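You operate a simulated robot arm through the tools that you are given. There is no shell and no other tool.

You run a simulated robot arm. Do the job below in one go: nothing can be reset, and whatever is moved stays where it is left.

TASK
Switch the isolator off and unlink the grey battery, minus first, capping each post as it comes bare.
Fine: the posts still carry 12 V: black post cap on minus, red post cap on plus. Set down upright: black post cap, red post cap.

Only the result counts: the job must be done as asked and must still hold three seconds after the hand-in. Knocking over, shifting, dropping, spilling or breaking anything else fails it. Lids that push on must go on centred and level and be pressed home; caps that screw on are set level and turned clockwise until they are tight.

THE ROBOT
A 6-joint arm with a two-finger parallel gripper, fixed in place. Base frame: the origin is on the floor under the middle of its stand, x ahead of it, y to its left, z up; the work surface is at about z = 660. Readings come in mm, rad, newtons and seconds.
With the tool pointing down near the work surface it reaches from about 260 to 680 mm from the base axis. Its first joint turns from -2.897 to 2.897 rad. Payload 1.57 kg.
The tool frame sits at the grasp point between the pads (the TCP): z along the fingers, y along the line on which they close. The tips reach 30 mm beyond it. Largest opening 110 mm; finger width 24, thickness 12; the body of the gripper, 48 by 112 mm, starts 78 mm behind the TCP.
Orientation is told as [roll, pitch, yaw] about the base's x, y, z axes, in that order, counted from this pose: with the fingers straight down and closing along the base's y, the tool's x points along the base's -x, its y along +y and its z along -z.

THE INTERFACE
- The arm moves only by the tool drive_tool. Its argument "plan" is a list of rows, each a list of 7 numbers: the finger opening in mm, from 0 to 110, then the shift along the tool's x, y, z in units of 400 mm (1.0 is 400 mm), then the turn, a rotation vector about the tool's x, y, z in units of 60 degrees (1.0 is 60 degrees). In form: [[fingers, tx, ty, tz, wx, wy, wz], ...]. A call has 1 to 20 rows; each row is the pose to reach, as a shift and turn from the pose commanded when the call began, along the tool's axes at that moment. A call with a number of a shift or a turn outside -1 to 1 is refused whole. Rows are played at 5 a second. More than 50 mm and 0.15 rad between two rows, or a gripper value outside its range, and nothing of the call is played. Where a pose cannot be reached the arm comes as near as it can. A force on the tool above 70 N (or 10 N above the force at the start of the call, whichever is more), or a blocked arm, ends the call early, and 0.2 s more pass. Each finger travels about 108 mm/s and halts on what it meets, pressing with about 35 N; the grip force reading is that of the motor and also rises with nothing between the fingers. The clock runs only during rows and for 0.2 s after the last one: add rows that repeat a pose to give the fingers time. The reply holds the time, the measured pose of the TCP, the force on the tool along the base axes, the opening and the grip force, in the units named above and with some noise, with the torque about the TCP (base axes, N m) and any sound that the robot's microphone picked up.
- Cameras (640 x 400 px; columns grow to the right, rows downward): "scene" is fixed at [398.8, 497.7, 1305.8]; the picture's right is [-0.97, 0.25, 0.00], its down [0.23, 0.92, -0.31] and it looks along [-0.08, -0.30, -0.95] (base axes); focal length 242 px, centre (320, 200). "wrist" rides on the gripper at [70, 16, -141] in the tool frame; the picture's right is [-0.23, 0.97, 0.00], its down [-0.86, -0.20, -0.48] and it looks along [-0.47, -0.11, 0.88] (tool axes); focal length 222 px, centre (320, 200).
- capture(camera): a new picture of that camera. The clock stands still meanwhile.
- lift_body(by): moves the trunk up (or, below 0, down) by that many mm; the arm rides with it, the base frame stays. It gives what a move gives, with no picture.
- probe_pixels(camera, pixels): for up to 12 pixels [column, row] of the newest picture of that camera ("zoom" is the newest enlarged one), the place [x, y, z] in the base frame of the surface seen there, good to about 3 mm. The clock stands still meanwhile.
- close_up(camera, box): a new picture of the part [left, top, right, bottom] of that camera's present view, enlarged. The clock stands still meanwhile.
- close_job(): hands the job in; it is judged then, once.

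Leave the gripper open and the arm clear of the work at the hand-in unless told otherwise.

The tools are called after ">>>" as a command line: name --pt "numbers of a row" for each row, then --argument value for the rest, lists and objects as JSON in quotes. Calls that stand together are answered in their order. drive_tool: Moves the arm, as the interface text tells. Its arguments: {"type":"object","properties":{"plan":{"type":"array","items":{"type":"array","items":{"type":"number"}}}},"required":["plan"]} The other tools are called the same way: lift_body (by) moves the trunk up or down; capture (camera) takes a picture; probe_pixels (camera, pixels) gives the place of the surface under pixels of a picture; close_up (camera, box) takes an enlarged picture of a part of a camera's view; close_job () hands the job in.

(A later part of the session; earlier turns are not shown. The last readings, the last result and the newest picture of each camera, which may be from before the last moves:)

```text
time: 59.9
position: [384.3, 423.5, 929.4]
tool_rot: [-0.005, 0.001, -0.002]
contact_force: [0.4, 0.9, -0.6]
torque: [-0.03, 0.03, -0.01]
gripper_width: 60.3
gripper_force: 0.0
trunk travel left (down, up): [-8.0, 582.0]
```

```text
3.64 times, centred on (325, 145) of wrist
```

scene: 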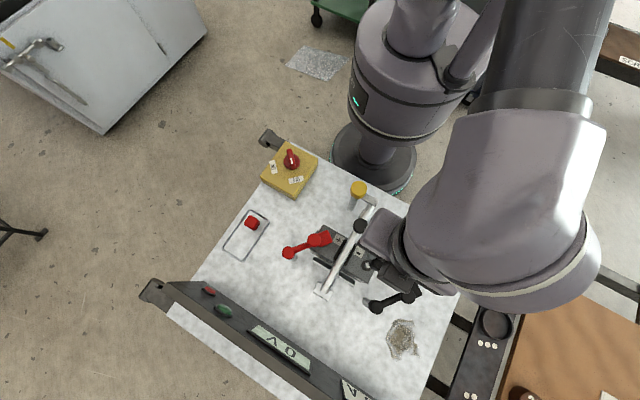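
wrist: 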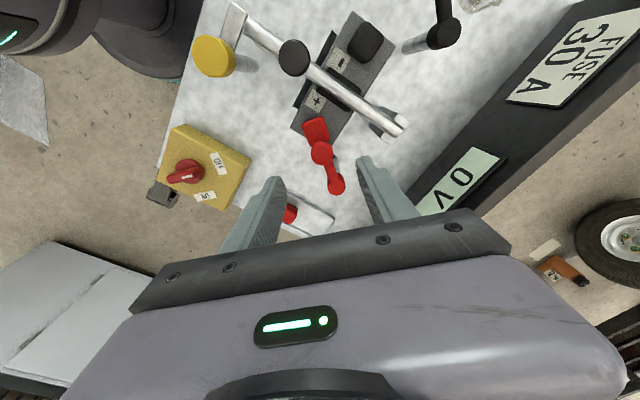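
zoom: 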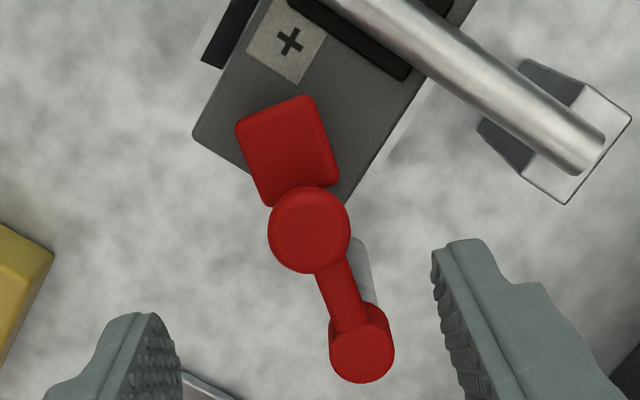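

I'll measure the red knob (zoom centre ≈(309,230)) and the pivot disc (≈(362,353)).

>>> probe_pixels --camera "zoom" --pixels '[[309, 230], [285, 230], [333, 230], [309, 206], [309, 254], [292, 213], [326, 213], [292, 247], [326, 247], [309, 218], [309, 242], [297, 230]]'

>>> probe_pixels --camera "zoom" --pixels '[[362, 353], [344, 353], [380, 353], [362, 338], [362, 372], [350, 343], [374, 343], [350, 364], [374, 364], [340, 300], [285, 150], [300, 120]]'

```text
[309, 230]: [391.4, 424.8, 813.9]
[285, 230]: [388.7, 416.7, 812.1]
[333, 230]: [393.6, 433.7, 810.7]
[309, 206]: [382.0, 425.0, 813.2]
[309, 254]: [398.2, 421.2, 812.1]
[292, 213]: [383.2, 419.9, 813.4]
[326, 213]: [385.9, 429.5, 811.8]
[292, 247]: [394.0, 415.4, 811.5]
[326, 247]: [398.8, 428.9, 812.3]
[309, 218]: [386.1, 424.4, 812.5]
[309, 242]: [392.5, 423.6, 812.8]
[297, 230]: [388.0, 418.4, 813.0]
```

```text
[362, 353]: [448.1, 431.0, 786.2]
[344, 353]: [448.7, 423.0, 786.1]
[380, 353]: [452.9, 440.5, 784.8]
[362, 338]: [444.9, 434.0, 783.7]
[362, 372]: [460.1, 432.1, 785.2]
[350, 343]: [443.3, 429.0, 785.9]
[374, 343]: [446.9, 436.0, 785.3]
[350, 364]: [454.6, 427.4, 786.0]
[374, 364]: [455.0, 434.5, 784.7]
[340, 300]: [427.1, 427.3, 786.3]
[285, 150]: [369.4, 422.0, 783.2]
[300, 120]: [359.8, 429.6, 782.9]
```

Red knob centre ≈(390.4,423), pivot ≈(450.5,431.9). I lower over the knob with the hand aligned to the arm direction, tips to z≈791.

>>> drive_tool --pt "60 -0.015 -0.0025 0 0 0 -0.06" --pt "60 -0.015 -0.0025 0.08 0 0 -0.124" --pt "60 -0.015 -0.0025 0.17 0 0 -0.124" --pt "60 -0.015 -0.0025 0.24 0 0 -0.124" --pt "60 -0.015 -0.0025 0.2715 0 0 -0.124" --pt "60 -0.015 -0.0025 0.2715 0 0 -0.124"

>>> capture --camera "wrist"

>>> close_up --camera "wrist" --box '[240, 100, 400, 220]'

```text
time: 61.2
position: [391.3, 422.8, 820.4]
tool_rot: [-0.005, 0.003, 0.129]
contact_force: [-1.4, -1.0, 0.1]
torque: [0.0, 0.01, 0.02]
gripper_width: 60.0
gripper_force: 0.0
trunk travel left (down, up): [-8.0, 582.0]
```

```text
taken
```

wrist: 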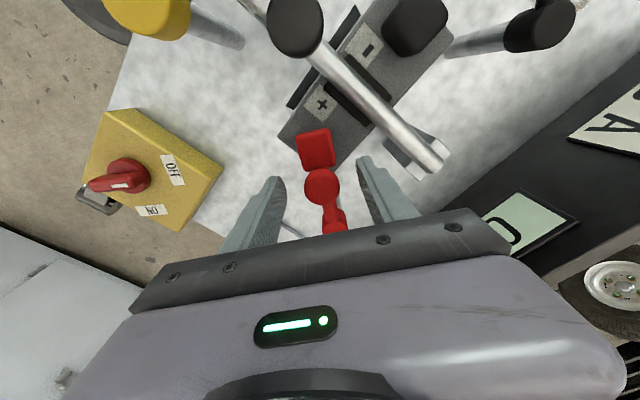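

```text
3.33 times, centred on (320, 160) of wrist
```

zoom: 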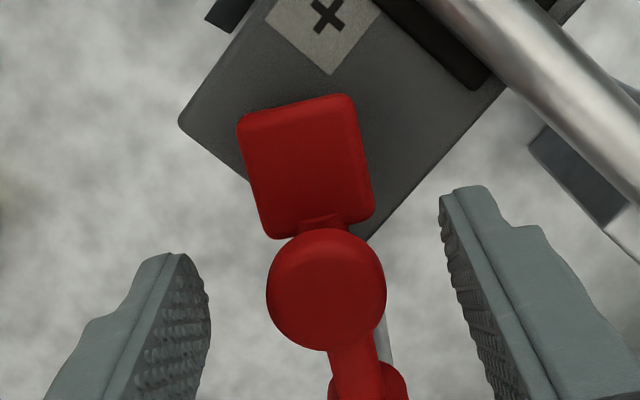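

The red knob is well centred between the fingers. Close on it.

>>> drive_tool --pt "45 0 0 0 0 0 0" --pt "32 0 0 0 0 0 0" --pt "20 0 0 0 0 0 0" --pt "20 0 0 0 0 0 0" --pt "20 0 0 0 0 0 0"

```text
time: 62.5
position: [391.5, 422.2, 819.9]
tool_rot: [-0.003, 0.005, 0.128]
contact_force: [-1.3, 0.0, -0.3]
torque: [-0.04, 0.02, -0.06]
gripper_width: 27.3
gripper_force: 38.2
trunk travel left (down, up): [-8.0, 582.0]
```

Gripped (27.3 mm, 38 N). I swing the plus link toward -y, counter-clockwise about its pivot: first 22.5°.

>>> drive_tool --pt "20 -0.0015 -0.0198 0 0 0 -0.125" --pt "20 -0.0055 -0.0392 0 0 0 -0.25" --pt "20 -0.012 -0.0579 0 0 0 -0.375" --pt "20 -0.012 -0.0579 0 0 0 -0.375"

>>> close_up --camera "scene" --box '[270, 190, 390, 290]'

```text
time: 63.5
position: [398.6, 399.1, 821.7]
tool_rot: [-0.001, 0.006, 0.523]
contact_force: [1.5, -7.6, -3.0]
torque: [-0.19, -0.08, -0.48]
gripper_width: 27.2
gripper_force: 38.2
trunk travel left (down, up): [-8.0, 582.0]
```

```text
4.00 times, centred on (330, 240) of scene
```

zoom: 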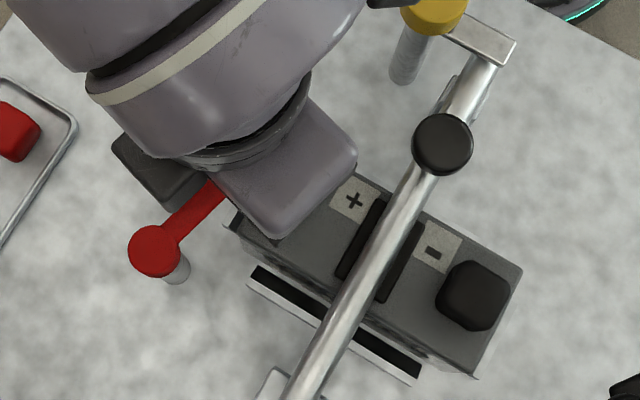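

It swings freely. Continue 45° more.

>>> drive_tool --pt "20 -0.0015 -0.0198 0 0 0 -0.125" --pt "20 -0.0055 -0.0392 0 0 0 -0.25" --pt "20 -0.012 -0.0579 0 0 0 -0.375" --pt "20 -0.0209 -0.0755 0 0 0 -0.5" --pt "20 -0.032 -0.0919 0 0 0 -0.625" --pt "20 -0.0452 -0.1067 0 0 0 -0.75" --pt "20 -0.0452 -0.1067 0 0 0 -0.75"

>>> close_up --camera "scene" --box '[250, 170, 390, 290]'

```text
time: 65.0
position: [435.3, 371.0, 819.9]
tool_rot: [0.002, 0.006, 1.309]
contact_force: [-5.0, -18.7, -7.8]
torque: [-0.37, 0.07, -0.05]
gripper_width: 26.9
gripper_force: 37.6
trunk travel left (down, up): [-8.0, 582.0]
```

```text
3.33 times, centred on (320, 230) of scene
```

zoom: 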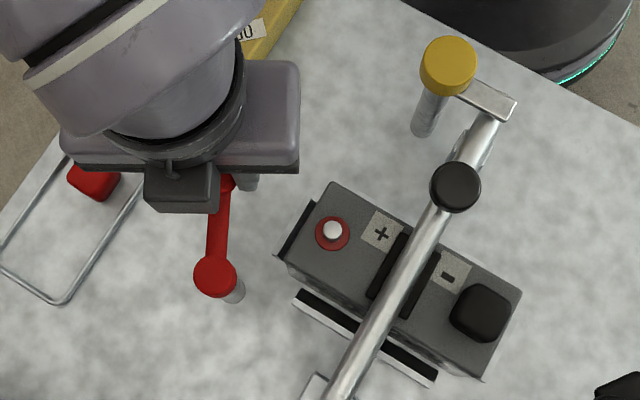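

The plus post is bare (red collar at zoom (333,230)). I open, lift straight up, and move clear so I can measure it.

>>> drive_tool --pt "30 0 0 0 0 0 0" --pt "45 0 0 0 0 0 0" --pt "50 0 0 0 0 0 0" --pt "50 0 0 -0.03 0 0 0" --pt "50 0 0 -0.1 0 0 0" --pt "50 0 0 -0.2 0 0 0" --pt "50 0 0 -0.28 0 0 0"

>>> close_up --camera "scene" --box '[295, 215, 345, 255]'

>>> capture --camera "wrist"

```text
time: 66.7
position: [435.2, 370.8, 933.6]
tool_rot: [0.001, 0.004, 1.307]
contact_force: [0.2, -0.5, 0.0]
torque: [-0.02, -0.03, -0.02]
gripper_width: 50.1
gripper_force: 0.0
trunk travel left (down, up): [-8.0, 582.0]
```

```text
10.00 times, centred on (320, 235) of scene
```

zoom: 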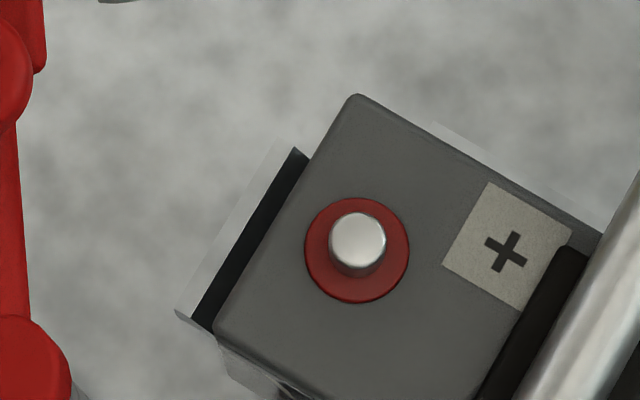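

```text
taken
```

wrist: 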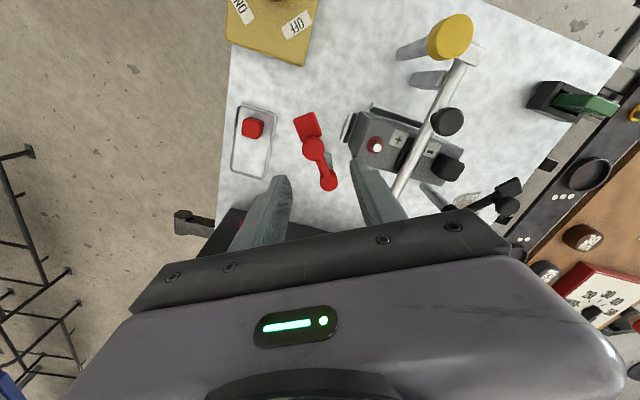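

I'll measure the plus post's top with many points around its centre (358,240) in this zoom.

>>> probe_pixels --camera "zoom" --pixels '[[358, 240], [340, 240], [376, 240], [358, 222], [358, 258], [345, 227], [371, 227], [345, 253], [371, 253], [349, 240], [367, 240], [358, 231]]'

>>> probe_pixels --camera "zoom" --pixels '[[358, 249], [352, 234], [364, 234], [352, 246], [364, 246], [335, 240], [381, 240], [358, 217], [358, 263], [320, 265], [395, 235], [340, 285]]'

```text
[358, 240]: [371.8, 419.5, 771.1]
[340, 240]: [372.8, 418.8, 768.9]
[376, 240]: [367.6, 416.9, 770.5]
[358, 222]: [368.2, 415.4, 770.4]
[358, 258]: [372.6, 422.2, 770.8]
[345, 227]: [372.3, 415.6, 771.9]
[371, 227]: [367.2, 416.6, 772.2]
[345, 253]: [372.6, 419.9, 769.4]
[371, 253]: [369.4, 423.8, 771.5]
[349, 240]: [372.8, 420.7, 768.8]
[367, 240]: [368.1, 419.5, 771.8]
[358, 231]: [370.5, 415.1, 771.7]
```

```text
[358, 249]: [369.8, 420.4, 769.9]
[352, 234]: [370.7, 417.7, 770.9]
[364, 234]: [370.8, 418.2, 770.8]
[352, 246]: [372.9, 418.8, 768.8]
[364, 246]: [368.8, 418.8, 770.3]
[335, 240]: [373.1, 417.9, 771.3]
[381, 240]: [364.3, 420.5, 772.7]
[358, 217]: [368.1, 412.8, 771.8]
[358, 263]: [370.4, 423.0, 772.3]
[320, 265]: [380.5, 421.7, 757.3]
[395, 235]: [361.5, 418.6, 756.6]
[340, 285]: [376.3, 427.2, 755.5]
```

Averaged, the plus post is at (370.2, 418.7), exactly 110 mm from the minus post, so the measurements are consistent. Now I measure the red cap in the scene view.

>>> capture --camera "scene"

>>> close_up --camera "scene" --box '[235, 205, 275, 240]'

```text
taken
```

scene: 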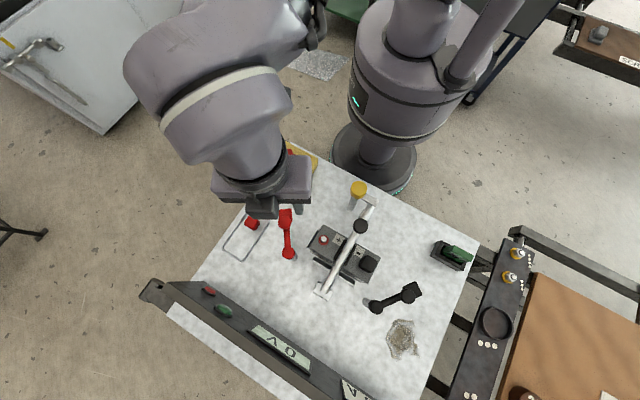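

```text
11.43 times, centred on (255, 222) of scene
```

zoom: 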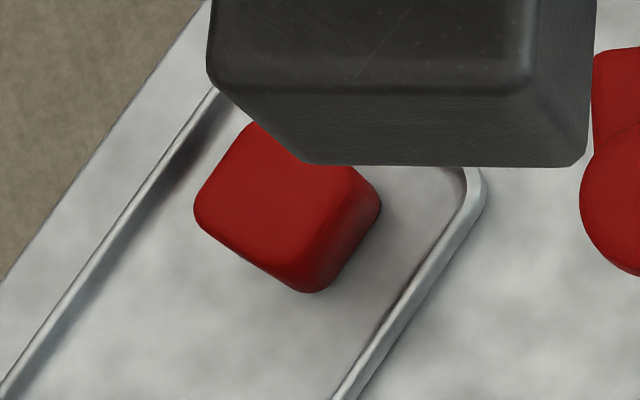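

The hand covers part of the cap; I'll move it back toward the base and turn it to the tray's angle, then measure again.

>>> drive_tool --pt "50 0.05 0.02 0 0 0 0.1" --pt "50 0.1 0.04 0 0 0 0.2" --pt "50 0.15 0.06 0 0 0 0.32" --pt "50 0.19 0.08 0 0 0 0.44" --pt "50 0.207 0.0864 0 0 0 0.532"

>>> close_up --camera "scene" --box '[235, 205, 275, 240]'

```text
time: 67.8
position: [381.4, 302.7, 933.3]
tool_rot: [-0.002, 0.003, 0.748]
contact_force: [-0.6, 0.4, 0.4]
torque: [0.02, 0.0, 0.01]
gripper_width: 50.0
gripper_force: 0.1
trunk travel left (down, up): [-8.0, 582.0]
```

```text
11.43 times, centred on (255, 222) of scene
```

zoom: 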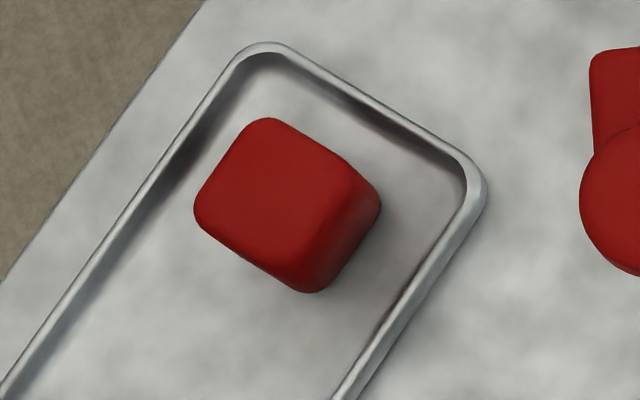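

The whole red cap is visible now, top-face centre near zoom (277,190). I'll probe along both of its axes to find its edges and centre.

>>> probe_pixels --camera "zoom" --pixels '[[277, 190], [302, 206], [311, 211], [319, 216], [328, 222], [336, 227], [243, 169], [234, 163], [226, 158], [222, 155], [218, 153], [252, 174]]'

>>> probe_pixels --camera "zoom" --pixels '[[302, 159], [308, 151], [314, 143], [317, 139], [296, 167], [252, 221], [246, 229], [240, 237], [237, 241], [258, 214], [265, 190], [289, 190]]'

```text
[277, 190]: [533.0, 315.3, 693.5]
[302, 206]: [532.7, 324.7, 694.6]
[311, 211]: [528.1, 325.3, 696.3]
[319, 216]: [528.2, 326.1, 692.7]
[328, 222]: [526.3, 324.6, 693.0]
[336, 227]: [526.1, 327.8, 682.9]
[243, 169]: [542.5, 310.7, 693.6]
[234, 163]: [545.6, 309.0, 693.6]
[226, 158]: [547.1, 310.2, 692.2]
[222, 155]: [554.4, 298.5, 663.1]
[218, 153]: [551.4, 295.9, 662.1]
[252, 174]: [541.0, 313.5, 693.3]
```

```text
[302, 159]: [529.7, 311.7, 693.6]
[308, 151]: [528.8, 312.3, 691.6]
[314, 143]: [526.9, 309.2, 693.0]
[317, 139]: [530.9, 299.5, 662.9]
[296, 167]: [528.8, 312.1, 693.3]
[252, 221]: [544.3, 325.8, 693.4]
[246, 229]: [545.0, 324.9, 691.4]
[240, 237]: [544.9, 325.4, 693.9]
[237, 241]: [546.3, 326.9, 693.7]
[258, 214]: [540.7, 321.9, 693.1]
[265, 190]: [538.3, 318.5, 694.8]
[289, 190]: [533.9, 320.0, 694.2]
```

The red cap's top-face centre comes out at (536.6, 318.4), top z≈693. I'll move over it at the tray's angle and down to z=800.

>>> drive_tool --pt "46 -0.078 -0.059 0 0 0 0" --pt "46 -0.156 -0.118 0 0 0 0" --pt "46 -0.234 -0.177 0 0 0 0" --pt "46 -0.311 -0.235 0 0 0 0" --pt "46 -0.311 -0.235 0.11 0 0 0" --pt "46 -0.311 -0.235 0.22 0 0 0" --pt "46 -0.311 -0.235 0.333 0 0 0" --pt "46 -0.311 -0.235 0.333 0 0 0"

>>> drive_tool --pt "46 0 0 0 0 0 0"

>>> drive_tool --pt "46 0 0 0 0 0 0"

>>> drive_tool --pt "46 0 0 0 0 0 0"

>>> capture --camera "wrist"

```text
time: 69.7
position: [535.4, 317.8, 800.9]
tool_rot: [-0.001, 0.006, 0.749]
contact_force: [0.4, -0.2, 0.4]
torque: [0.0, 0.02, -0.01]
gripper_width: 46.0
gripper_force: 0.0
trunk travel left (down, up): [-8.0, 582.0]
```

```text
time: 70.0
position: [536.1, 318.6, 800.5]
tool_rot: [-0.002, 0.005, 0.751]
contact_force: [0.0, -0.1, 0.0]
torque: [0.0, 0.01, 0.03]
gripper_width: 46.2
gripper_force: 0.1
trunk travel left (down, up): [-8.0, 582.0]
```

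```text
time: 70.5
position: [535.6, 317.1, 801.1]
tool_rot: [0.001, 0.005, 0.751]
contact_force: [1.3, 0.3, 0.1]
torque: [0.01, -0.01, 0.01]
gripper_width: 45.9
gripper_force: 0.0
trunk travel left (down, up): [-8.0, 582.0]
```

```text
time: 70.8
position: [535.3, 317.3, 800.3]
tool_rot: [-0.002, 0.004, 0.752]
contact_force: [0.2, -0.4, -0.8]
torque: [0.02, 0.02, 0.02]
gripper_width: 45.9
gripper_force: 0.2
trunk travel left (down, up): [-8.0, 582.0]
```

```text
taken
```

wrist: 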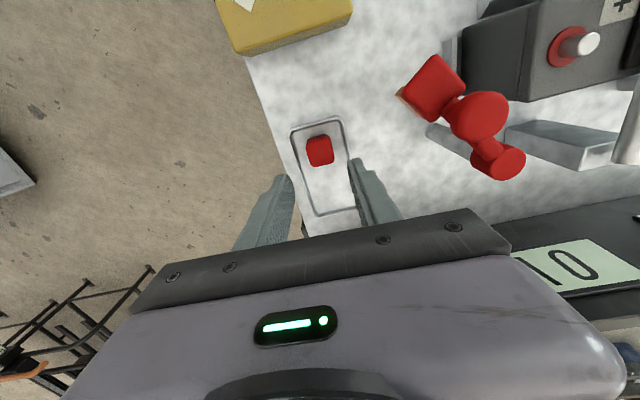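

Averaged position (535.6,317.7); I add 1.2 mm outward and descend to z≈706 with tips just above the rim.

>>> drive_tool --pt "46 -0.003 0 0.08 0 0 0" --pt "46 -0.003 0 0.16 0 0 0" --pt "46 -0.003 0 0.21 0 0 0" --pt "46 -0.003 0 0.2365 0 0 0" --pt "46 -0.003 0 0.2365 0 0 0"

>>> drive_tool --pt "46 0 0 0 0 0 0"

>>> drive_tool --pt "46 0 0 0 0 0 0"

>>> close_up --camera "wrist" --box '[260, 130, 400, 240]'

```text
time: 72.0
position: [536.5, 318.7, 704.4]
tool_rot: [-0.001, 0.006, 0.75]
contact_force: [0.9, 0.0, -0.1]
torque: [0.01, 0.02, -0.02]
gripper_width: 45.7
gripper_force: 0.0
trunk travel left (down, up): [-8.0, 582.0]
```

```text
time: 72.5
position: [536.1, 317.8, 703.7]
tool_rot: [-0.002, 0.005, 0.751]
contact_force: [0.4, 0.2, -0.5]
torque: [-0.01, -0.05, 0.03]
gripper_width: 46.1
gripper_force: 0.1
trunk travel left (down, up): [-8.0, 582.0]
```

```text
time: 72.8
position: [536.4, 318.5, 704.1]
tool_rot: [-0.002, 0.006, 0.75]
contact_force: [0.3, -1.1, -0.3]
torque: [-0.01, 0.0, 0.03]
gripper_width: 46.0
gripper_force: 0.0
trunk travel left (down, up): [-8.0, 582.0]
```

```text
3.64 times, centred on (330, 185) of wrist
```

zoom: 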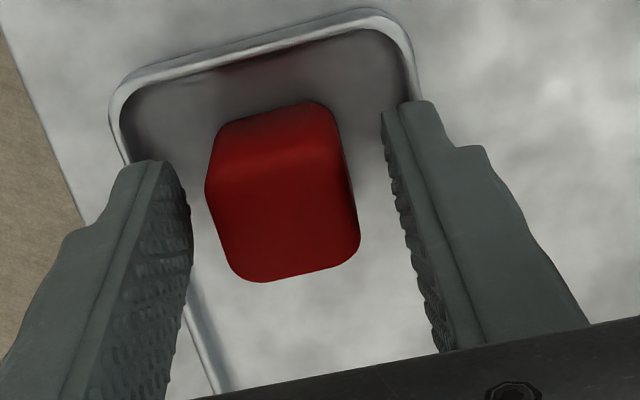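

The picture is nearly the same as it was with the black cap at this stage, so I can reuse that geometry. Close on the red cap.

>>> drive_tool --pt "36 0 0 0 0 0 0" --pt "22 0 0 0 0 0 0" --pt "22 0 0 0 0 0 0" --pt "22 0 0 0 0 0 0"

>>> close_up --camera "wrist" --box '[260, 130, 400, 240]'

```text
time: 73.8
position: [536.2, 318.2, 703.5]
tool_rot: [-0.002, 0.005, 0.752]
contact_force: [1.2, 0.2, 0.4]
torque: [0.0, -0.03, 0.0]
gripper_width: 28.9
gripper_force: 35.3
trunk travel left (down, up): [-8.0, 582.0]
```

```text
3.64 times, centred on (330, 185) of wrist
```

zoom: 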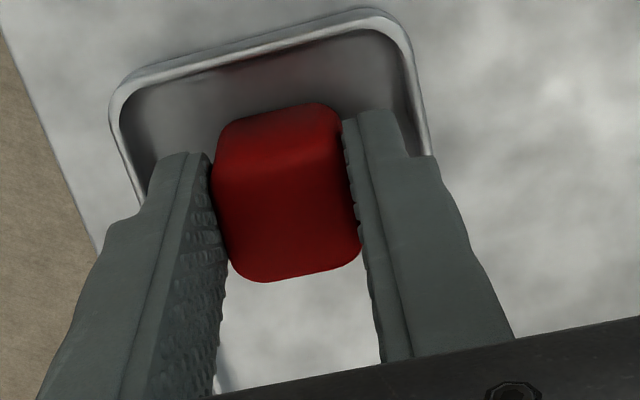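

Red cap gripped (28.9 mm, 35 N). Before lifting, I use the clear scene view to check how the black cap is centred on its post.

>>> close_up --camera "scene" --box '[350, 248, 386, 281]'

```text
12.12 times, centred on (368, 264) of scene
```

zoom: 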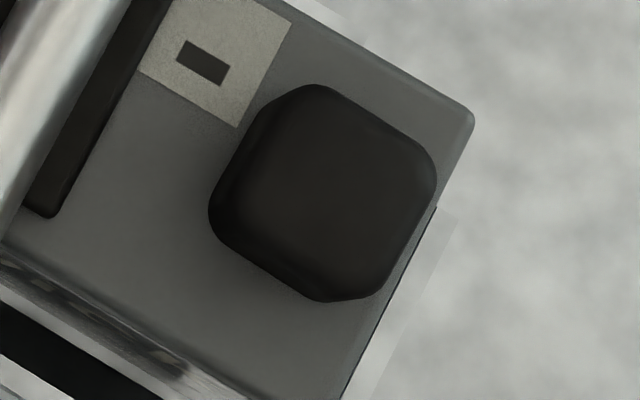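

In the scene zoom the black cap looks about 3–4 mm off-centre on its collar (toward -y); pressing with the closed fingers probably slid it. I'll correct it afterwards. First I lift the red cap straight up.

>>> drive_tool --pt "22 0 0 -0.03 0 0 0" --pt "22 0 0 -0.1 0 0 0" --pt "22 0 0 -0.2 0 0 0" --pt "22 0 0 -0.3 0 0 0" --pt "22 0 0 -0.4 0 0 0" --pt "22 0 0 -0.515 0 0 0" --pt "22 0.028 0.0945 -0.515 0 0 0" --pt "22 0.056 0.189 -0.515 0 0 0" --pt "22 0.084 0.2835 -0.515 0 0 0" --pt "22 0.112 0.378 -0.515 0 0 0" --pt "22 0.1394 0.4724 -0.515 0 0 0" --pt "22 0.1394 0.4724 -0.515 0 0 0"

>>> drive_tool --pt "22 0 0 0 0 0 0"

>>> capture --camera "wrist"

>>> close_up --camera "wrist" --box '[280, 120, 365, 215]'

```text
time: 76.5
position: [366.1, 418.7, 908.9]
tool_rot: [-0.002, 0.005, 0.751]
contact_force: [-0.1, -0.5, -0.9]
torque: [0.01, -0.03, -0.01]
gripper_width: 29.0
gripper_force: 34.9
trunk travel left (down, up): [-8.0, 582.0]
```

```text
time: 76.8
position: [366.5, 418.2, 910.2]
tool_rot: [-0.002, 0.004, 0.749]
contact_force: [0.8, 0.4, 0.1]
torque: [-0.02, 0.01, -0.02]
gripper_width: 29.2
gripper_force: 35.2
trunk travel left (down, up): [-8.0, 582.0]
```

```text
taken
```

wrist: 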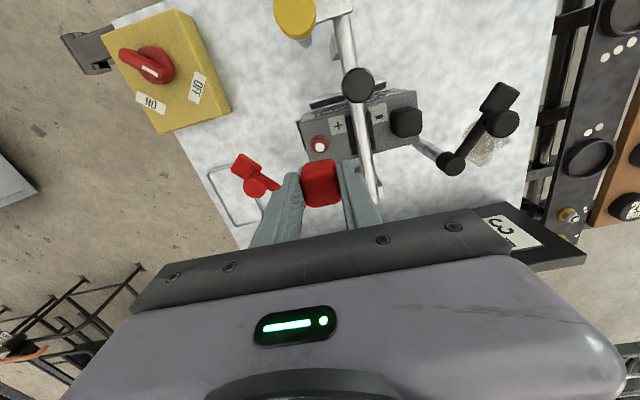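

```text
4.21 times, centred on (322, 168) of wrist
```

zoom: 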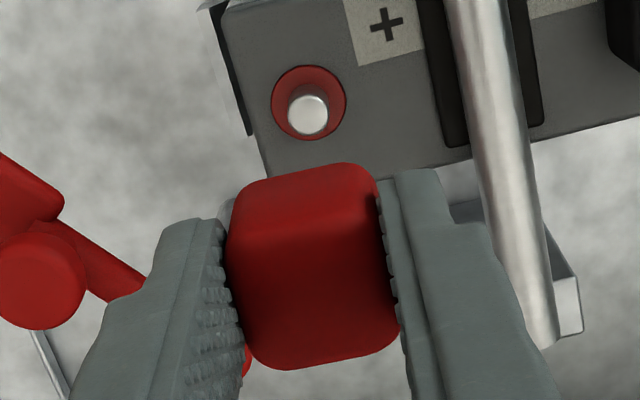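

The post is visible beyond the cap at (318.9,148). The differential check against the black cap's placement says I'm within about 1 mm; I shift 0.6 mm outward and 0.4 mm toward -y tool, and go down to TCP z≈829.

>>> drive_tool --pt "22 -0.0015 -0.001 0.05 0 0 0" --pt "22 -0.0015 -0.001 0.12 0 0 0" --pt "22 -0.0015 -0.001 0.18 0 0 0" --pt "22 -0.0015 -0.001 0.2 0 0 0" --pt "22 -0.0015 -0.001 0.2 0 0 0"

>>> drive_tool --pt "22 0 0 0 0 0 0"

>>> close_up --camera "wrist" --box '[295, 145, 350, 180]'

>>> close_up --camera "wrist" --box '[290, 150, 350, 215]'

>>> close_up --camera "scene" --box '[295, 210, 345, 255]'

```text
time: 78.0
position: [367.8, 419.4, 830.5]
tool_rot: [-0.002, 0.005, 0.749]
contact_force: [-0.8, -0.4, -0.4]
torque: [-0.02, -0.02, -0.02]
gripper_width: 29.1
gripper_force: 34.8
trunk travel left (down, up): [-8.0, 582.0]
```

```text
time: 78.5
position: [367.6, 419.2, 830.4]
tool_rot: [-0.002, 0.005, 0.751]
contact_force: [0.2, -0.2, -0.5]
torque: [-0.02, 0.0, 0.02]
gripper_width: 28.8
gripper_force: 35.1
trunk travel left (down, up): [-8.0, 582.0]
```

```text
11.43 times, centred on (322, 162) of wrist
```

zoom: 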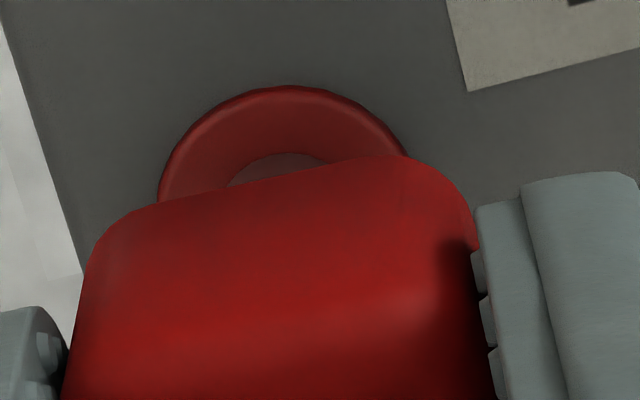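

```text
6.15 times, centred on (320, 182) of wrist
```

zoom: 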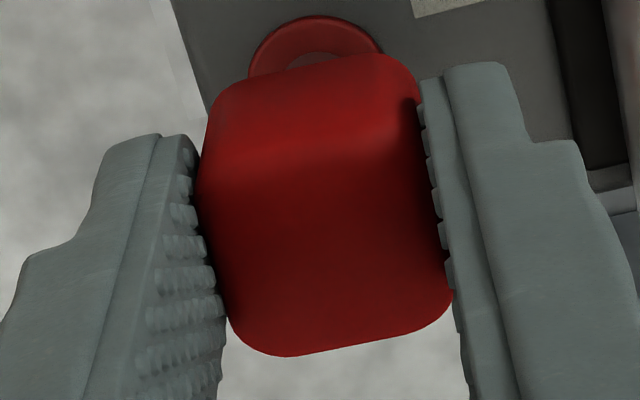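

```text
8.89 times, centred on (320, 232) of scene
```

zoom: 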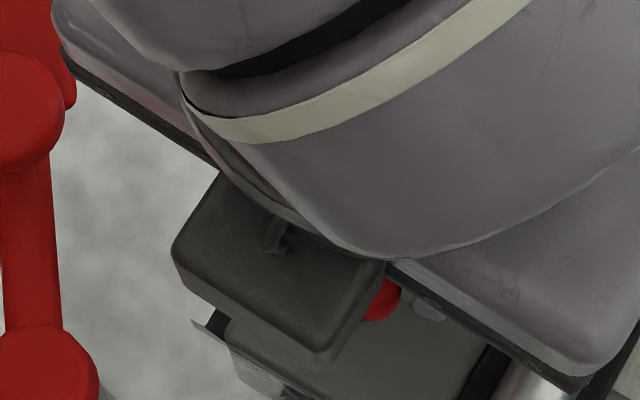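

The collar appears about 3 mm toward -y tool relative to the cap. I shift the cap 2.9 mm that way and check again.

>>> drive_tool --pt "22 -0.001 -0.0072 0 0 0 0" --pt "22 -0.001 -0.0072 0 0 0 0" --pt "22 -0.001 -0.0072 0 0 0 0"

>>> close_up --camera "wrist" --box '[295, 145, 350, 180]'

```text
time: 79.2
position: [369.3, 415.4, 830.7]
tool_rot: [-0.002, 0.005, 0.751]
contact_force: [-0.6, -0.7, 0.7]
torque: [0.0, 0.01, -0.02]
gripper_width: 29.0
gripper_force: 35.1
trunk travel left (down, up): [-8.0, 582.0]
```

```text
11.43 times, centred on (322, 162) of wrist
```

zoom: 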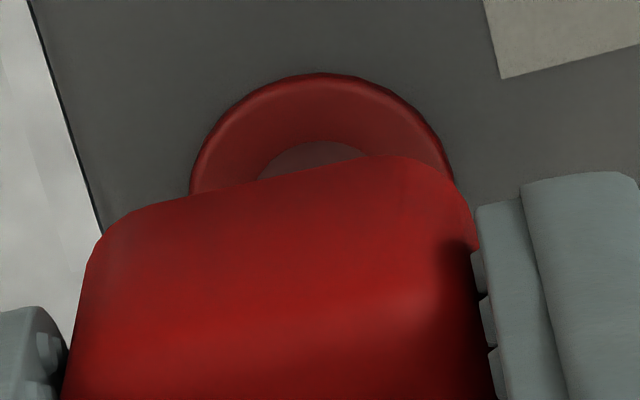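

The collar is now centred behind the cap. A small 0.4 mm inward touch, and I lower in steps, watching the force.

>>> drive_tool --pt "22 0.001 0 0.01 0 0 0" --pt "22 0.001 0 0.02 0 0 0" --pt "22 0.001 0 0.03 0 0 0" --pt "22 0.001 0 0.04 0 0 0" --pt "22 0.001 0 0.04 0 0 0"

>>> drive_tool --pt "22 0 0 0.005 0 0 0" --pt "22 0 0 0.01 0 0 0" --pt "22 0 0 0.01 0 0 0"

>>> drive_tool --pt "22 0 0 0.005 0 0 0" --pt "22 0 0 0.01 0 0 0" --pt "22 0 0 0.01 0 0 0"

```text
time: 80.5
position: [368.5, 416.9, 815.9]
tool_rot: [-0.001, 0.005, 0.75]
contact_force: [0.8, -0.1, -0.4]
torque: [0.01, 0.0, 0.02]
gripper_width: 28.9
gripper_force: 34.5
trunk travel left (down, up): [-8.0, 582.0]
```

```text
time: 81.2
position: [370.1, 416.7, 811.0]
tool_rot: [-0.002, 0.006, 0.75]
contact_force: [-1.2, -0.3, -0.2]
torque: [0.0, -0.03, -0.03]
gripper_width: 29.0
gripper_force: 35.4
trunk travel left (down, up): [-8.0, 582.0]
```

```text
time: 82.0
position: [369.6, 417.2, 806.0]
tool_rot: [-0.001, 0.006, 0.751]
contact_force: [-1.0, -0.1, -1.0]
torque: [0.06, 0.02, -0.02]
gripper_width: 29.1
gripper_force: 35.0
trunk travel left (down, up): [-8.0, 582.0]
```

Cap bottom is ≈5 mm below the post top and still no force. Continue.

>>> drive_tool --pt "22 0 0 0.005 0 0 0" --pt "22 0 0 0.01 0 0 0" --pt "22 0 0 0.01 0 0 0"

>>> drive_tool --pt "22 0 0 0.005 0 0 0" --pt "22 0 0 0.0075 0 0 0" --pt "22 0 0 0.0075 0 0 0"

```text
time: 82.8
position: [369.5, 416.8, 802.9]
tool_rot: [-0.002, 0.006, 0.75]
contact_force: [-0.1, -0.1, 1.8]
torque: [-0.01, -0.01, 0.0]
gripper_width: 28.9
gripper_force: 35.0
trunk travel left (down, up): [-8.0, 582.0]
```

```text
time: 83.7
position: [368.6, 415.1, 799.9]
tool_rot: [0.0, 0.007, 0.75]
contact_force: [0.3, 0.4, 0.3]
torque: [-0.01, -0.01, 0.05]
gripper_width: 28.9
gripper_force: 35.3
trunk travel left (down, up): [-8.0, 582.0]
```

Still free. To centre it exactly I feel for the play of the cap around the post: first 3 mm inward (tool +x).

>>> drive_tool --pt "22 0.0025 0 0 0 0 0" --pt "22 0.005 0 0 0 0 0" --pt "22 0.0075 0 0 0 0 0" --pt "22 0.0075 0 0 0 0 0"

```text
time: 84.7
position: [367.0, 414.2, 800.3]
tool_rot: [-0.003, 0.006, 0.749]
contact_force: [-0.1, 0.4, 0.0]
torque: [-0.01, 0.0, -0.01]
gripper_width: 29.0
gripper_force: 34.8
trunk travel left (down, up): [-8.0, 582.0]
```

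No contact after 3 mm. Another 2 mm.

>>> drive_tool --pt "22 0.0025 0 0 0 0 0" --pt "22 0.005 0 0 0 0 0" --pt "22 0.005 0 0 0 0 0"

```text
time: 85.5
position: [366.1, 412.8, 800.4]
tool_rot: [-0.002, 0.005, 0.75]
contact_force: [5.4, 4.2, 1.1]
torque: [0.18, -0.27, -0.05]
gripper_width: 29.1
gripper_force: 35.2
trunk travel left (down, up): [-8.0, 582.0]
```

Contact on that side at about +4.6 mm (6.8 N). Now the opposite side: back and 3 mm beyond the start.

>>> drive_tool --pt "22 -0.005 0 0 0 0 0" --pt "22 -0.01 0 0 0 0 0" --pt "22 -0.015 0 0 0 0 0" --pt "22 -0.02 0 0 0 0 0" --pt "22 -0.02 0 0 0 0 0"

>>> drive_tool --pt "22 -0.0025 0 0 0 0 0" --pt "22 -0.0025 0 0 0 0 0"

```text
time: 86.7
position: [371.6, 417.6, 800.5]
tool_rot: [-0.002, 0.005, 0.75]
contact_force: [-0.4, -0.3, 0.1]
torque: [-0.03, 0.02, 0.01]
gripper_width: 29.1
gripper_force: 34.9
trunk travel left (down, up): [-8.0, 582.0]
```

```text
time: 87.2
position: [371.9, 418.6, 799.4]
tool_rot: [-0.001, 0.004, 0.751]
contact_force: [0.1, 0.2, 0.9]
torque: [0.02, 0.01, 0.0]
gripper_width: 29.0
gripper_force: 34.7
trunk travel left (down, up): [-8.0, 582.0]
```

No contact at -4 mm either. One more millimetre at a time.

>>> drive_tool --pt "22 -0.0025 0 0 0 0 0" --pt "22 -0.0025 0 0 0 0 0"

>>> drive_tool --pt "22 -0.0025 0 0 0 0 0" --pt "22 -0.0025 0 0 0 0 0"

```text
time: 87.8
position: [372.7, 419.7, 799.8]
tool_rot: [-0.002, 0.006, 0.749]
contact_force: [-1.3, -1.8, 0.0]
torque: [-0.03, 0.03, -0.01]
gripper_width: 28.9
gripper_force: 35.3
trunk travel left (down, up): [-8.0, 582.0]
```

```text
time: 88.5
position: [373.9, 419.9, 800.9]
tool_rot: [-0.001, 0.004, 0.75]
contact_force: [-4.4, -4.9, -0.5]
torque: [-0.17, 0.17, -0.03]
gripper_width: 29.1
gripper_force: 35.2
trunk travel left (down, up): [-8.0, 582.0]
```

Contact begins at about -4.5 mm on this side and +3.5 mm on the other, so the centre is at -0.5 mm from my start. I go there and then feel along the closing direction, +3 mm then +4.5 mm.

>>> drive_tool --pt "22 0.005 0 0 0 0 0" --pt "22 0.01 0 0 0 0 0" --pt "22 0.0138 0 0 0 0 0" --pt "22 0.0138 0.004 0 0 0 0" --pt "22 0.0138 0.0075 0 0 0 0" --pt "22 0.0138 0.0075 0 0 0 0"

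>>> drive_tool --pt "22 0 0.0025 0 0 0 0" --pt "22 0 0.005 0 0 0 0" --pt "22 0 0.005 0 0 0 0"

```text
time: 89.8
position: [367.3, 419.6, 799.5]
tool_rot: [-0.001, 0.005, 0.752]
contact_force: [-0.1, 0.8, -0.6]
torque: [-0.01, -0.01, 0.0]
gripper_width: 29.0
gripper_force: 34.4
trunk travel left (down, up): [-8.0, 582.0]
```

```text
time: 90.7
position: [365.3, 421.1, 800.5]
tool_rot: [-0.003, 0.007, 0.751]
contact_force: [0.6, 0.2, 0.2]
torque: [-0.02, 0.0, -0.04]
gripper_width: 29.0
gripper_force: 34.9
trunk travel left (down, up): [-8.0, 582.0]
```

No contact at +5 mm. One more at a time.

>>> drive_tool --pt "22 0 0.0025 0 0 0 0" --pt "22 0 0.0025 0 0 0 0"

>>> drive_tool --pt "22 0 0.0025 0 0 0 0" --pt "22 0 0.0025 0 0 0 0"

```text
time: 91.2
position: [365.9, 421.0, 801.0]
tool_rot: [-0.003, 0.005, 0.751]
contact_force: [0.4, -0.6, -1.0]
torque: [0.01, 0.03, 0.01]
gripper_width: 29.0
gripper_force: 35.4
trunk travel left (down, up): [-8.0, 582.0]
```

```text
time: 91.8
position: [365.6, 421.9, 800.3]
tool_rot: [-0.001, 0.005, 0.751]
contact_force: [4.3, -5.9, -0.5]
torque: [-0.2, -0.13, -0.02]
gripper_width: 28.9
gripper_force: 34.5
trunk travel left (down, up): [-8.0, 582.0]
```

Contact at about +6 mm. Now the other side of this direction.

>>> drive_tool --pt "22 0 -0.005 0 0 0 0" --pt "22 0 -0.01 0 0 0 0" --pt "22 0 -0.015 0 0 0 0" --pt "22 0 -0.02 0 0 0 0" --pt "22 0 -0.02 0 0 0 0"

>>> drive_tool --pt "22 0 -0.0025 0 0 0 0" --pt "22 0 -0.0025 0 0 0 0"

```text
time: 93.0
position: [369.7, 417.4, 799.4]
tool_rot: [-0.003, 0.005, 0.748]
contact_force: [-0.4, -0.1, 0.2]
torque: [0.03, 0.02, -0.01]
gripper_width: 28.9
gripper_force: 35.2
trunk travel left (down, up): [-8.0, 582.0]
```

```text
time: 93.7
position: [370.4, 414.4, 800.7]
tool_rot: [-0.003, 0.006, 0.75]
contact_force: [0.1, 0.2, 0.2]
torque: [0.0, 0.02, 0.02]
gripper_width: 29.0
gripper_force: 35.3
trunk travel left (down, up): [-8.0, 582.0]
```

>>> drive_tool --pt "22 0 -0.0025 0 0 0 0" --pt "22 0 -0.0025 0 0 0 0"

>>> drive_tool --pt "22 0 -0.0025 0 0 0 0" --pt "22 0 -0.0025 0 0 0 0"

```text
time: 94.2
position: [371.4, 414.8, 799.5]
tool_rot: [-0.002, 0.005, 0.752]
contact_force: [0.2, 0.0, -0.1]
torque: [-0.01, 0.01, 0.0]
gripper_width: 28.9
gripper_force: 34.7
trunk travel left (down, up): [-8.0, 582.0]
```

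```text
time: 94.8
position: [371.5, 414.3, 799.8]
tool_rot: [-0.001, 0.005, 0.752]
contact_force: [-3.8, 5.8, -0.5]
torque: [0.21, 0.22, 0.03]
gripper_width: 29.0
gripper_force: 34.1
trunk travel left (down, up): [-8.0, 582.0]
```

Contact from -3 to +6 mm, so the centre is at +1.5 mm. I move there and lower the cap to its seat.

>>> drive_tool --pt "22 0 0.005 0 0 0 0" --pt "22 0 0.01 0 0 0 0" --pt "22 0 0.0138 0 0 0 0" --pt "22 0 0.0138 0.005 0 0 0" --pt "22 0 0.0138 0.0075 0 0 0" --pt "22 0 0.0138 0.0075 0 0 0"

>>> drive_tool --pt "22 0 0 0.0025 0 0 0" --pt "22 0 0 0.0025 0 0 0"

```text
time: 96.2
position: [368.6, 416.8, 796.1]
tool_rot: [-0.003, 0.004, 0.749]
contact_force: [-0.4, -0.4, 0.2]
torque: [0.01, -0.01, 0.01]
gripper_width: 28.8
gripper_force: 34.9
trunk travel left (down, up): [-8.0, 582.0]
```

```text
time: 96.8
position: [368.9, 418.0, 795.7]
tool_rot: [-0.002, 0.006, 0.751]
contact_force: [-0.5, 0.2, -0.6]
torque: [0.0, 0.0, 0.01]
gripper_width: 29.1
gripper_force: 35.1
trunk travel left (down, up): [-8.0, 582.0]
```

>>> drive_tool --pt "22 0 0 0.0025 0 0 0" --pt "22 0 0 0.0025 0 0 0"

>>> drive_tool --pt "22 0 0 0.0025 0 0 0" --pt "22 0 0 0.0025 0 0 0"

```text
time: 97.5
position: [368.6, 416.9, 796.0]
tool_rot: [-0.002, 0.003, 0.751]
contact_force: [1.3, -1.1, 8.3]
torque: [0.1, -0.08, 0.02]
gripper_width: 29.0
gripper_force: 35.0
trunk travel left (down, up): [-8.0, 582.0]
```

```text
time: 98.0
position: [368.2, 416.6, 795.1]
tool_rot: [-0.003, 0.001, 0.751]
contact_force: [2.2, 0.3, 23.2]
torque: [0.13, -0.13, 0.01]
gripper_width: 29.3
gripper_force: 34.7
trunk travel left (down, up): [-8.0, 582.0]
```

Seated at the battery top with 23 N. A bit more pressure with the grip kept.

>>> drive_tool --pt "22 0 0 0.0025 0 0 0" --pt "22 0 0 0.0025 0 0 0"

>>> drive_tool --pt "22 0 0 0.0025 0 0 0" --pt "22 0 0 0.0025 0 0 0"

```text
time: 98.7
position: [367.7, 416.9, 794.5]
tool_rot: [-0.002, 0.001, 0.751]
contact_force: [3.4, 3.2, 39.5]
torque: [0.21, -0.18, 0.02]
gripper_width: 29.0
gripper_force: 35.1
trunk travel left (down, up): [-8.0, 582.0]
```

```text
time: 99.2
position: [367.9, 417.5, 794.8]
tool_rot: [-0.003, 0.0, 0.75]
contact_force: [5.3, 6.1, 55.1]
torque: [0.3, -0.22, 0.01]
gripper_width: 28.9
gripper_force: 34.8
trunk travel left (down, up): [-8.0, 582.0]
```

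55 N, no further movement: the cap is home. I relieve the pressure, then open evenly and rise.

>>> drive_tool --pt "22 0 0 -0.004 0 0 0" --pt "22 0 0 -0.008 0 0 0" --pt "22 0 0 -0.008 0 0 0"

>>> drive_tool --pt "30 0 0 0 0 0 0" --pt "38 0 0 0 0 0 0" --pt "40 0 0 0 0 0 0" --pt "40 0 0 -0.02 0 0 0" --pt "40 0 0 -0.06 0 0 0" --pt "40 0 0 -0.12 0 0 0" --pt "40 0 0 -0.2 0 0 0" --pt "40 0 0 -0.29 0 0 0"

>>> capture --camera "wrist"

```text
time: 100.0
position: [367.0, 416.9, 794.1]
tool_rot: [0.0, 0.006, 0.751]
contact_force: [6.4, 6.8, 27.7]
torque: [0.32, -0.33, 0.04]
gripper_width: 29.4
gripper_force: 35.4
trunk travel left (down, up): [-8.0, 582.0]
```

```text
time: 101.8
position: [368.9, 418.5, 912.1]
tool_rot: [-0.001, 0.006, 0.752]
contact_force: [0.4, -0.5, 0.8]
torque: [0.02, -0.02, -0.01]
gripper_width: 40.4
gripper_force: 0.1
trunk travel left (down, up): [-8.0, 582.0]
```

```text
taken
```

wrist: 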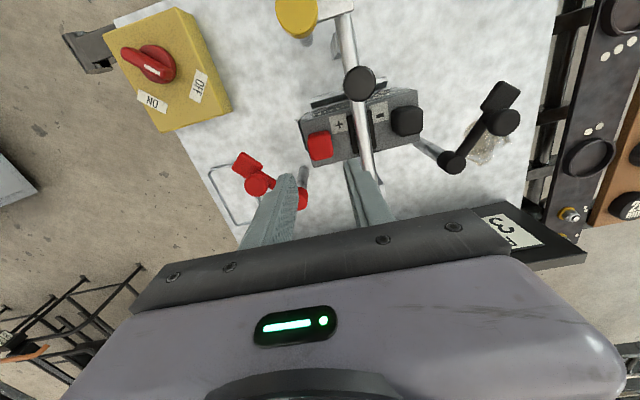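

The red cap stands on the plus post. I move the hand back out of the scene camera's view to check both caps.

>>> drive_tool --pt "40 0.05 -0.066 0 0 0 0" --pt "40 0.1 -0.132 0 0 0 0" --pt "40 0.14 -0.19 0 0 0 0" --pt "40 0.174 -0.2305 0 0 0 0"

>>> close_up --camera "scene" --box '[350, 248, 386, 282]'

>>> close_up --camera "scene" --box '[304, 222, 340, 256]'

>>> capture --camera "scene"

```text
time: 102.8
position: [380.3, 303.5, 911.7]
tool_rot: [-0.002, 0.003, 0.751]
contact_force: [0.2, 0.0, 0.5]
torque: [-0.01, 0.03, -0.02]
gripper_width: 40.0
gripper_force: 0.0
trunk travel left (down, up): [-8.0, 582.0]
```

```text
11.76 times, centred on (368, 265) of scene
```

zoom: 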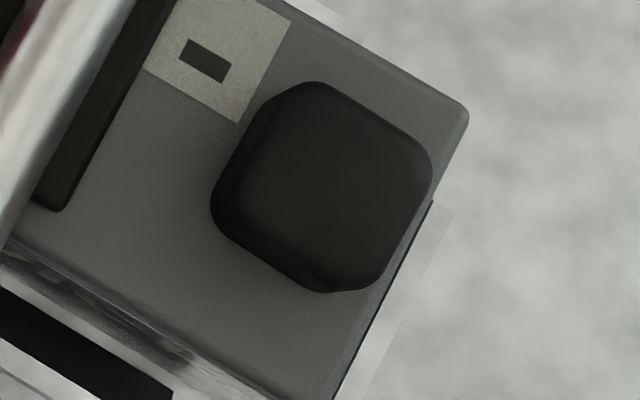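

```text
11.76 times, centred on (322, 239) of scene
```

zoom: 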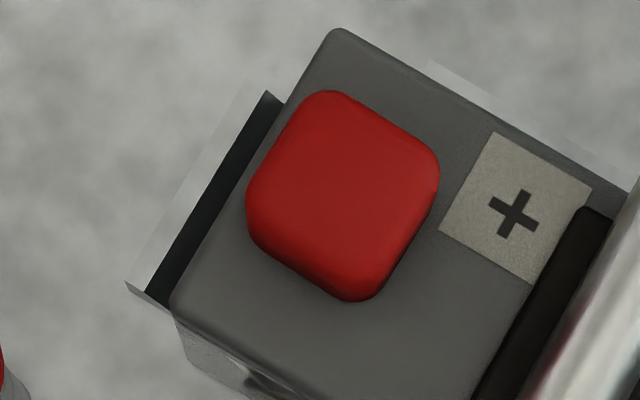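

```text
taken
```

scene: 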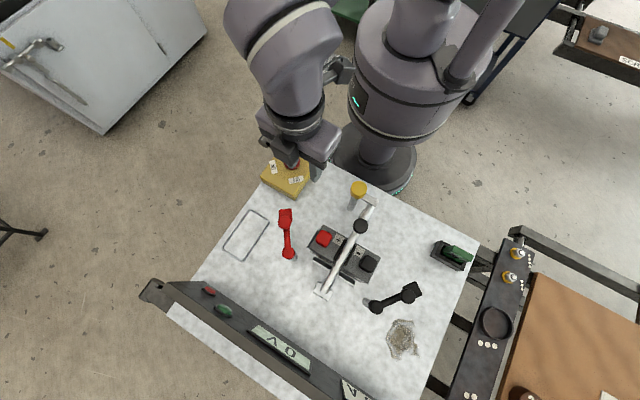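

Both caps are on. By comparing with the bare-post pictures, the red cap is within about 1.5 mm of centre, but the black one is about 3 mm off toward -y. I'll go back, re-grip the black cap and centre it. First move above it.

>>> drive_tool --pt "40 -0.032 0.1 0 0 0 0" --pt "40 -0.064 0.2 0 0 0 0" --pt "40 -0.096 0.3 0 0 0 0" --pt "40 -0.13 0.4 0 0 0 0" --pt "40 -0.161 0.4985 0 0 0 0" --pt "40 -0.161 0.4985 0.1 0 0 0" --pt "40 -0.161 0.4985 0.18 0 0 0" --pt "40 -0.161 0.4985 0.18 0 0 0"

>>> drive_tool --pt "40 0 0 0 0 0 0"

>>> drive_tool --pt "40 0 0 0 0 0 0"

>>> close_up --camera "wrist" --box '[260, 110, 390, 220]'

```text
time: 104.7
position: [291.9, 492.5, 839.3]
tool_rot: [-0.001, 0.005, 0.751]
contact_force: [-0.4, 0.1, 0.0]
torque: [0.01, 0.0, 0.01]
gripper_width: 39.8
gripper_force: 0.0
trunk travel left (down, up): [-8.0, 582.0]
```

```text
time: 105.0
position: [292.2, 493.3, 841.0]
tool_rot: [-0.003, 0.006, 0.751]
contact_force: [0.4, 0.6, 0.6]
torque: [0.01, 0.01, 0.0]
gripper_width: 40.0
gripper_force: 0.0
trunk travel left (down, up): [-8.0, 582.0]
```

```text
time: 105.5
position: [291.8, 493.6, 839.9]
tool_rot: [-0.002, 0.002, 0.752]
contact_force: [-0.6, 0.2, 0.1]
torque: [-0.01, -0.04, 0.03]
gripper_width: 40.0
gripper_force: 0.1
trunk travel left (down, up): [-8.0, 582.0]
```

```text
3.64 times, centred on (325, 165) of wrist
```

zoom: 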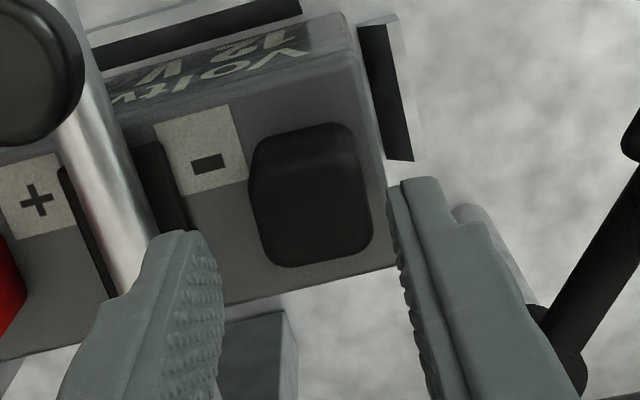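

The cap is a little toward +y tool of the finger centre; I shift 1.8 mm and lower around it to TCP z≈799.

>>> drive_tool --pt "40 0 0.0045 0.03 0 0 0" --pt "40 0 0.0045 0.07 0 0 0" --pt "40 0 0.0045 0.095 0 0 0" --pt "40 0 0.0045 0.1025 0 0 0" --pt "40 0 0.0045 0.1025 0 0 0"

>>> close_up --camera "wrist" --box '[270, 140, 380, 220]'

```text
time: 106.7
position: [290.5, 495.1, 798.5]
tool_rot: [-0.001, 0.007, 0.75]
contact_force: [0.0, -0.6, -0.1]
torque: [0.02, -0.01, 0.06]
gripper_width: 39.8
gripper_force: 0.1
trunk travel left (down, up): [-8.0, 582.0]
```

```text
5.00 times, centred on (325, 180) of wrist
```

zoom: 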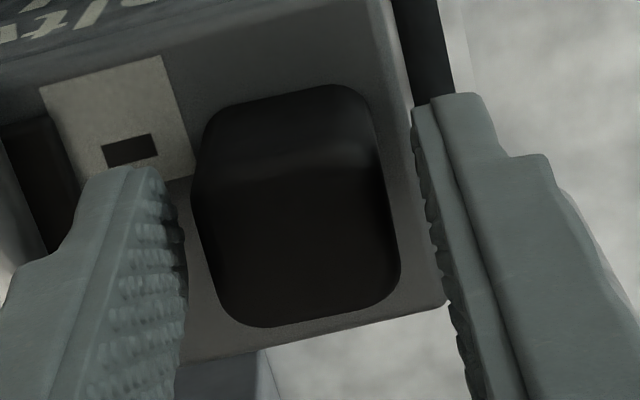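

In this nearer view the cap is about 2 mm toward the -y finger. That is just the correction it needs in this direction, so closing here will centre it on the post. Close.

>>> drive_tool --pt "34 0 0 0 0 0 0" --pt "28 0 0 0 0 0 0" --pt "22 0 0 0 0 0 0" --pt "22 0 0 0 0 0 0" --pt "22 0 0 0 0 0 0"

>>> close_up --camera "wrist" --box '[270, 140, 380, 220]'

```text
time: 107.8
position: [290.8, 493.6, 798.9]
tool_rot: [-0.002, 0.005, 0.751]
contact_force: [-0.7, 1.0, -0.1]
torque: [0.04, 0.0, 0.0]
gripper_width: 29.1
gripper_force: 34.8
trunk travel left (down, up): [-8.0, 582.0]
```

```text
5.00 times, centred on (325, 180) of wrist
```

zoom: 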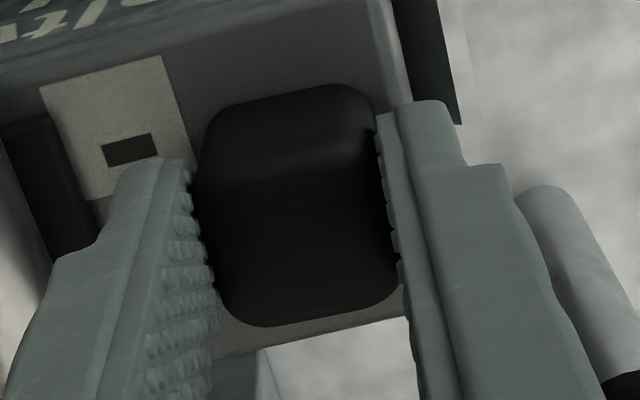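

Gripped without moving the cap noticeably. I lift it 3 mm (still well around the post) and feel for its play as with the red one, first outward (tool -x) 4 mm.

>>> drive_tool --pt "22 0 0 -0.004 0 0 0" --pt "22 0 0 -0.0075 0 0 0" --pt "22 -0.0025 0 -0.0075 0 0 0" --pt "22 -0.005 0 -0.0075 0 0 0" --pt "22 -0.0075 0 -0.0075 0 0 0" --pt "22 -0.01 0 -0.0075 0 0 0" --pt "22 -0.01 0 -0.0075 0 0 0"

>>> drive_tool --pt "22 -0.0025 0 0 0 0 0" --pt "22 -0.005 0 0 0 0 0" --pt "22 -0.005 0 0 0 0 0"

```text
time: 109.5
position: [294.1, 496.6, 800.9]
tool_rot: [-0.001, 0.006, 0.75]
contact_force: [0.0, 0.2, -0.3]
torque: [0.04, -0.01, 0.02]
gripper_width: 28.9
gripper_force: 34.9
trunk travel left (down, up): [-8.0, 582.0]
```

```text
time: 110.2
position: [294.7, 498.3, 801.7]
tool_rot: [-0.003, 0.006, 0.75]
contact_force: [0.4, -0.2, -0.8]
torque: [0.02, 0.01, -0.04]
gripper_width: 29.0
gripper_force: 35.5
trunk travel left (down, up): [-8.0, 582.0]
```

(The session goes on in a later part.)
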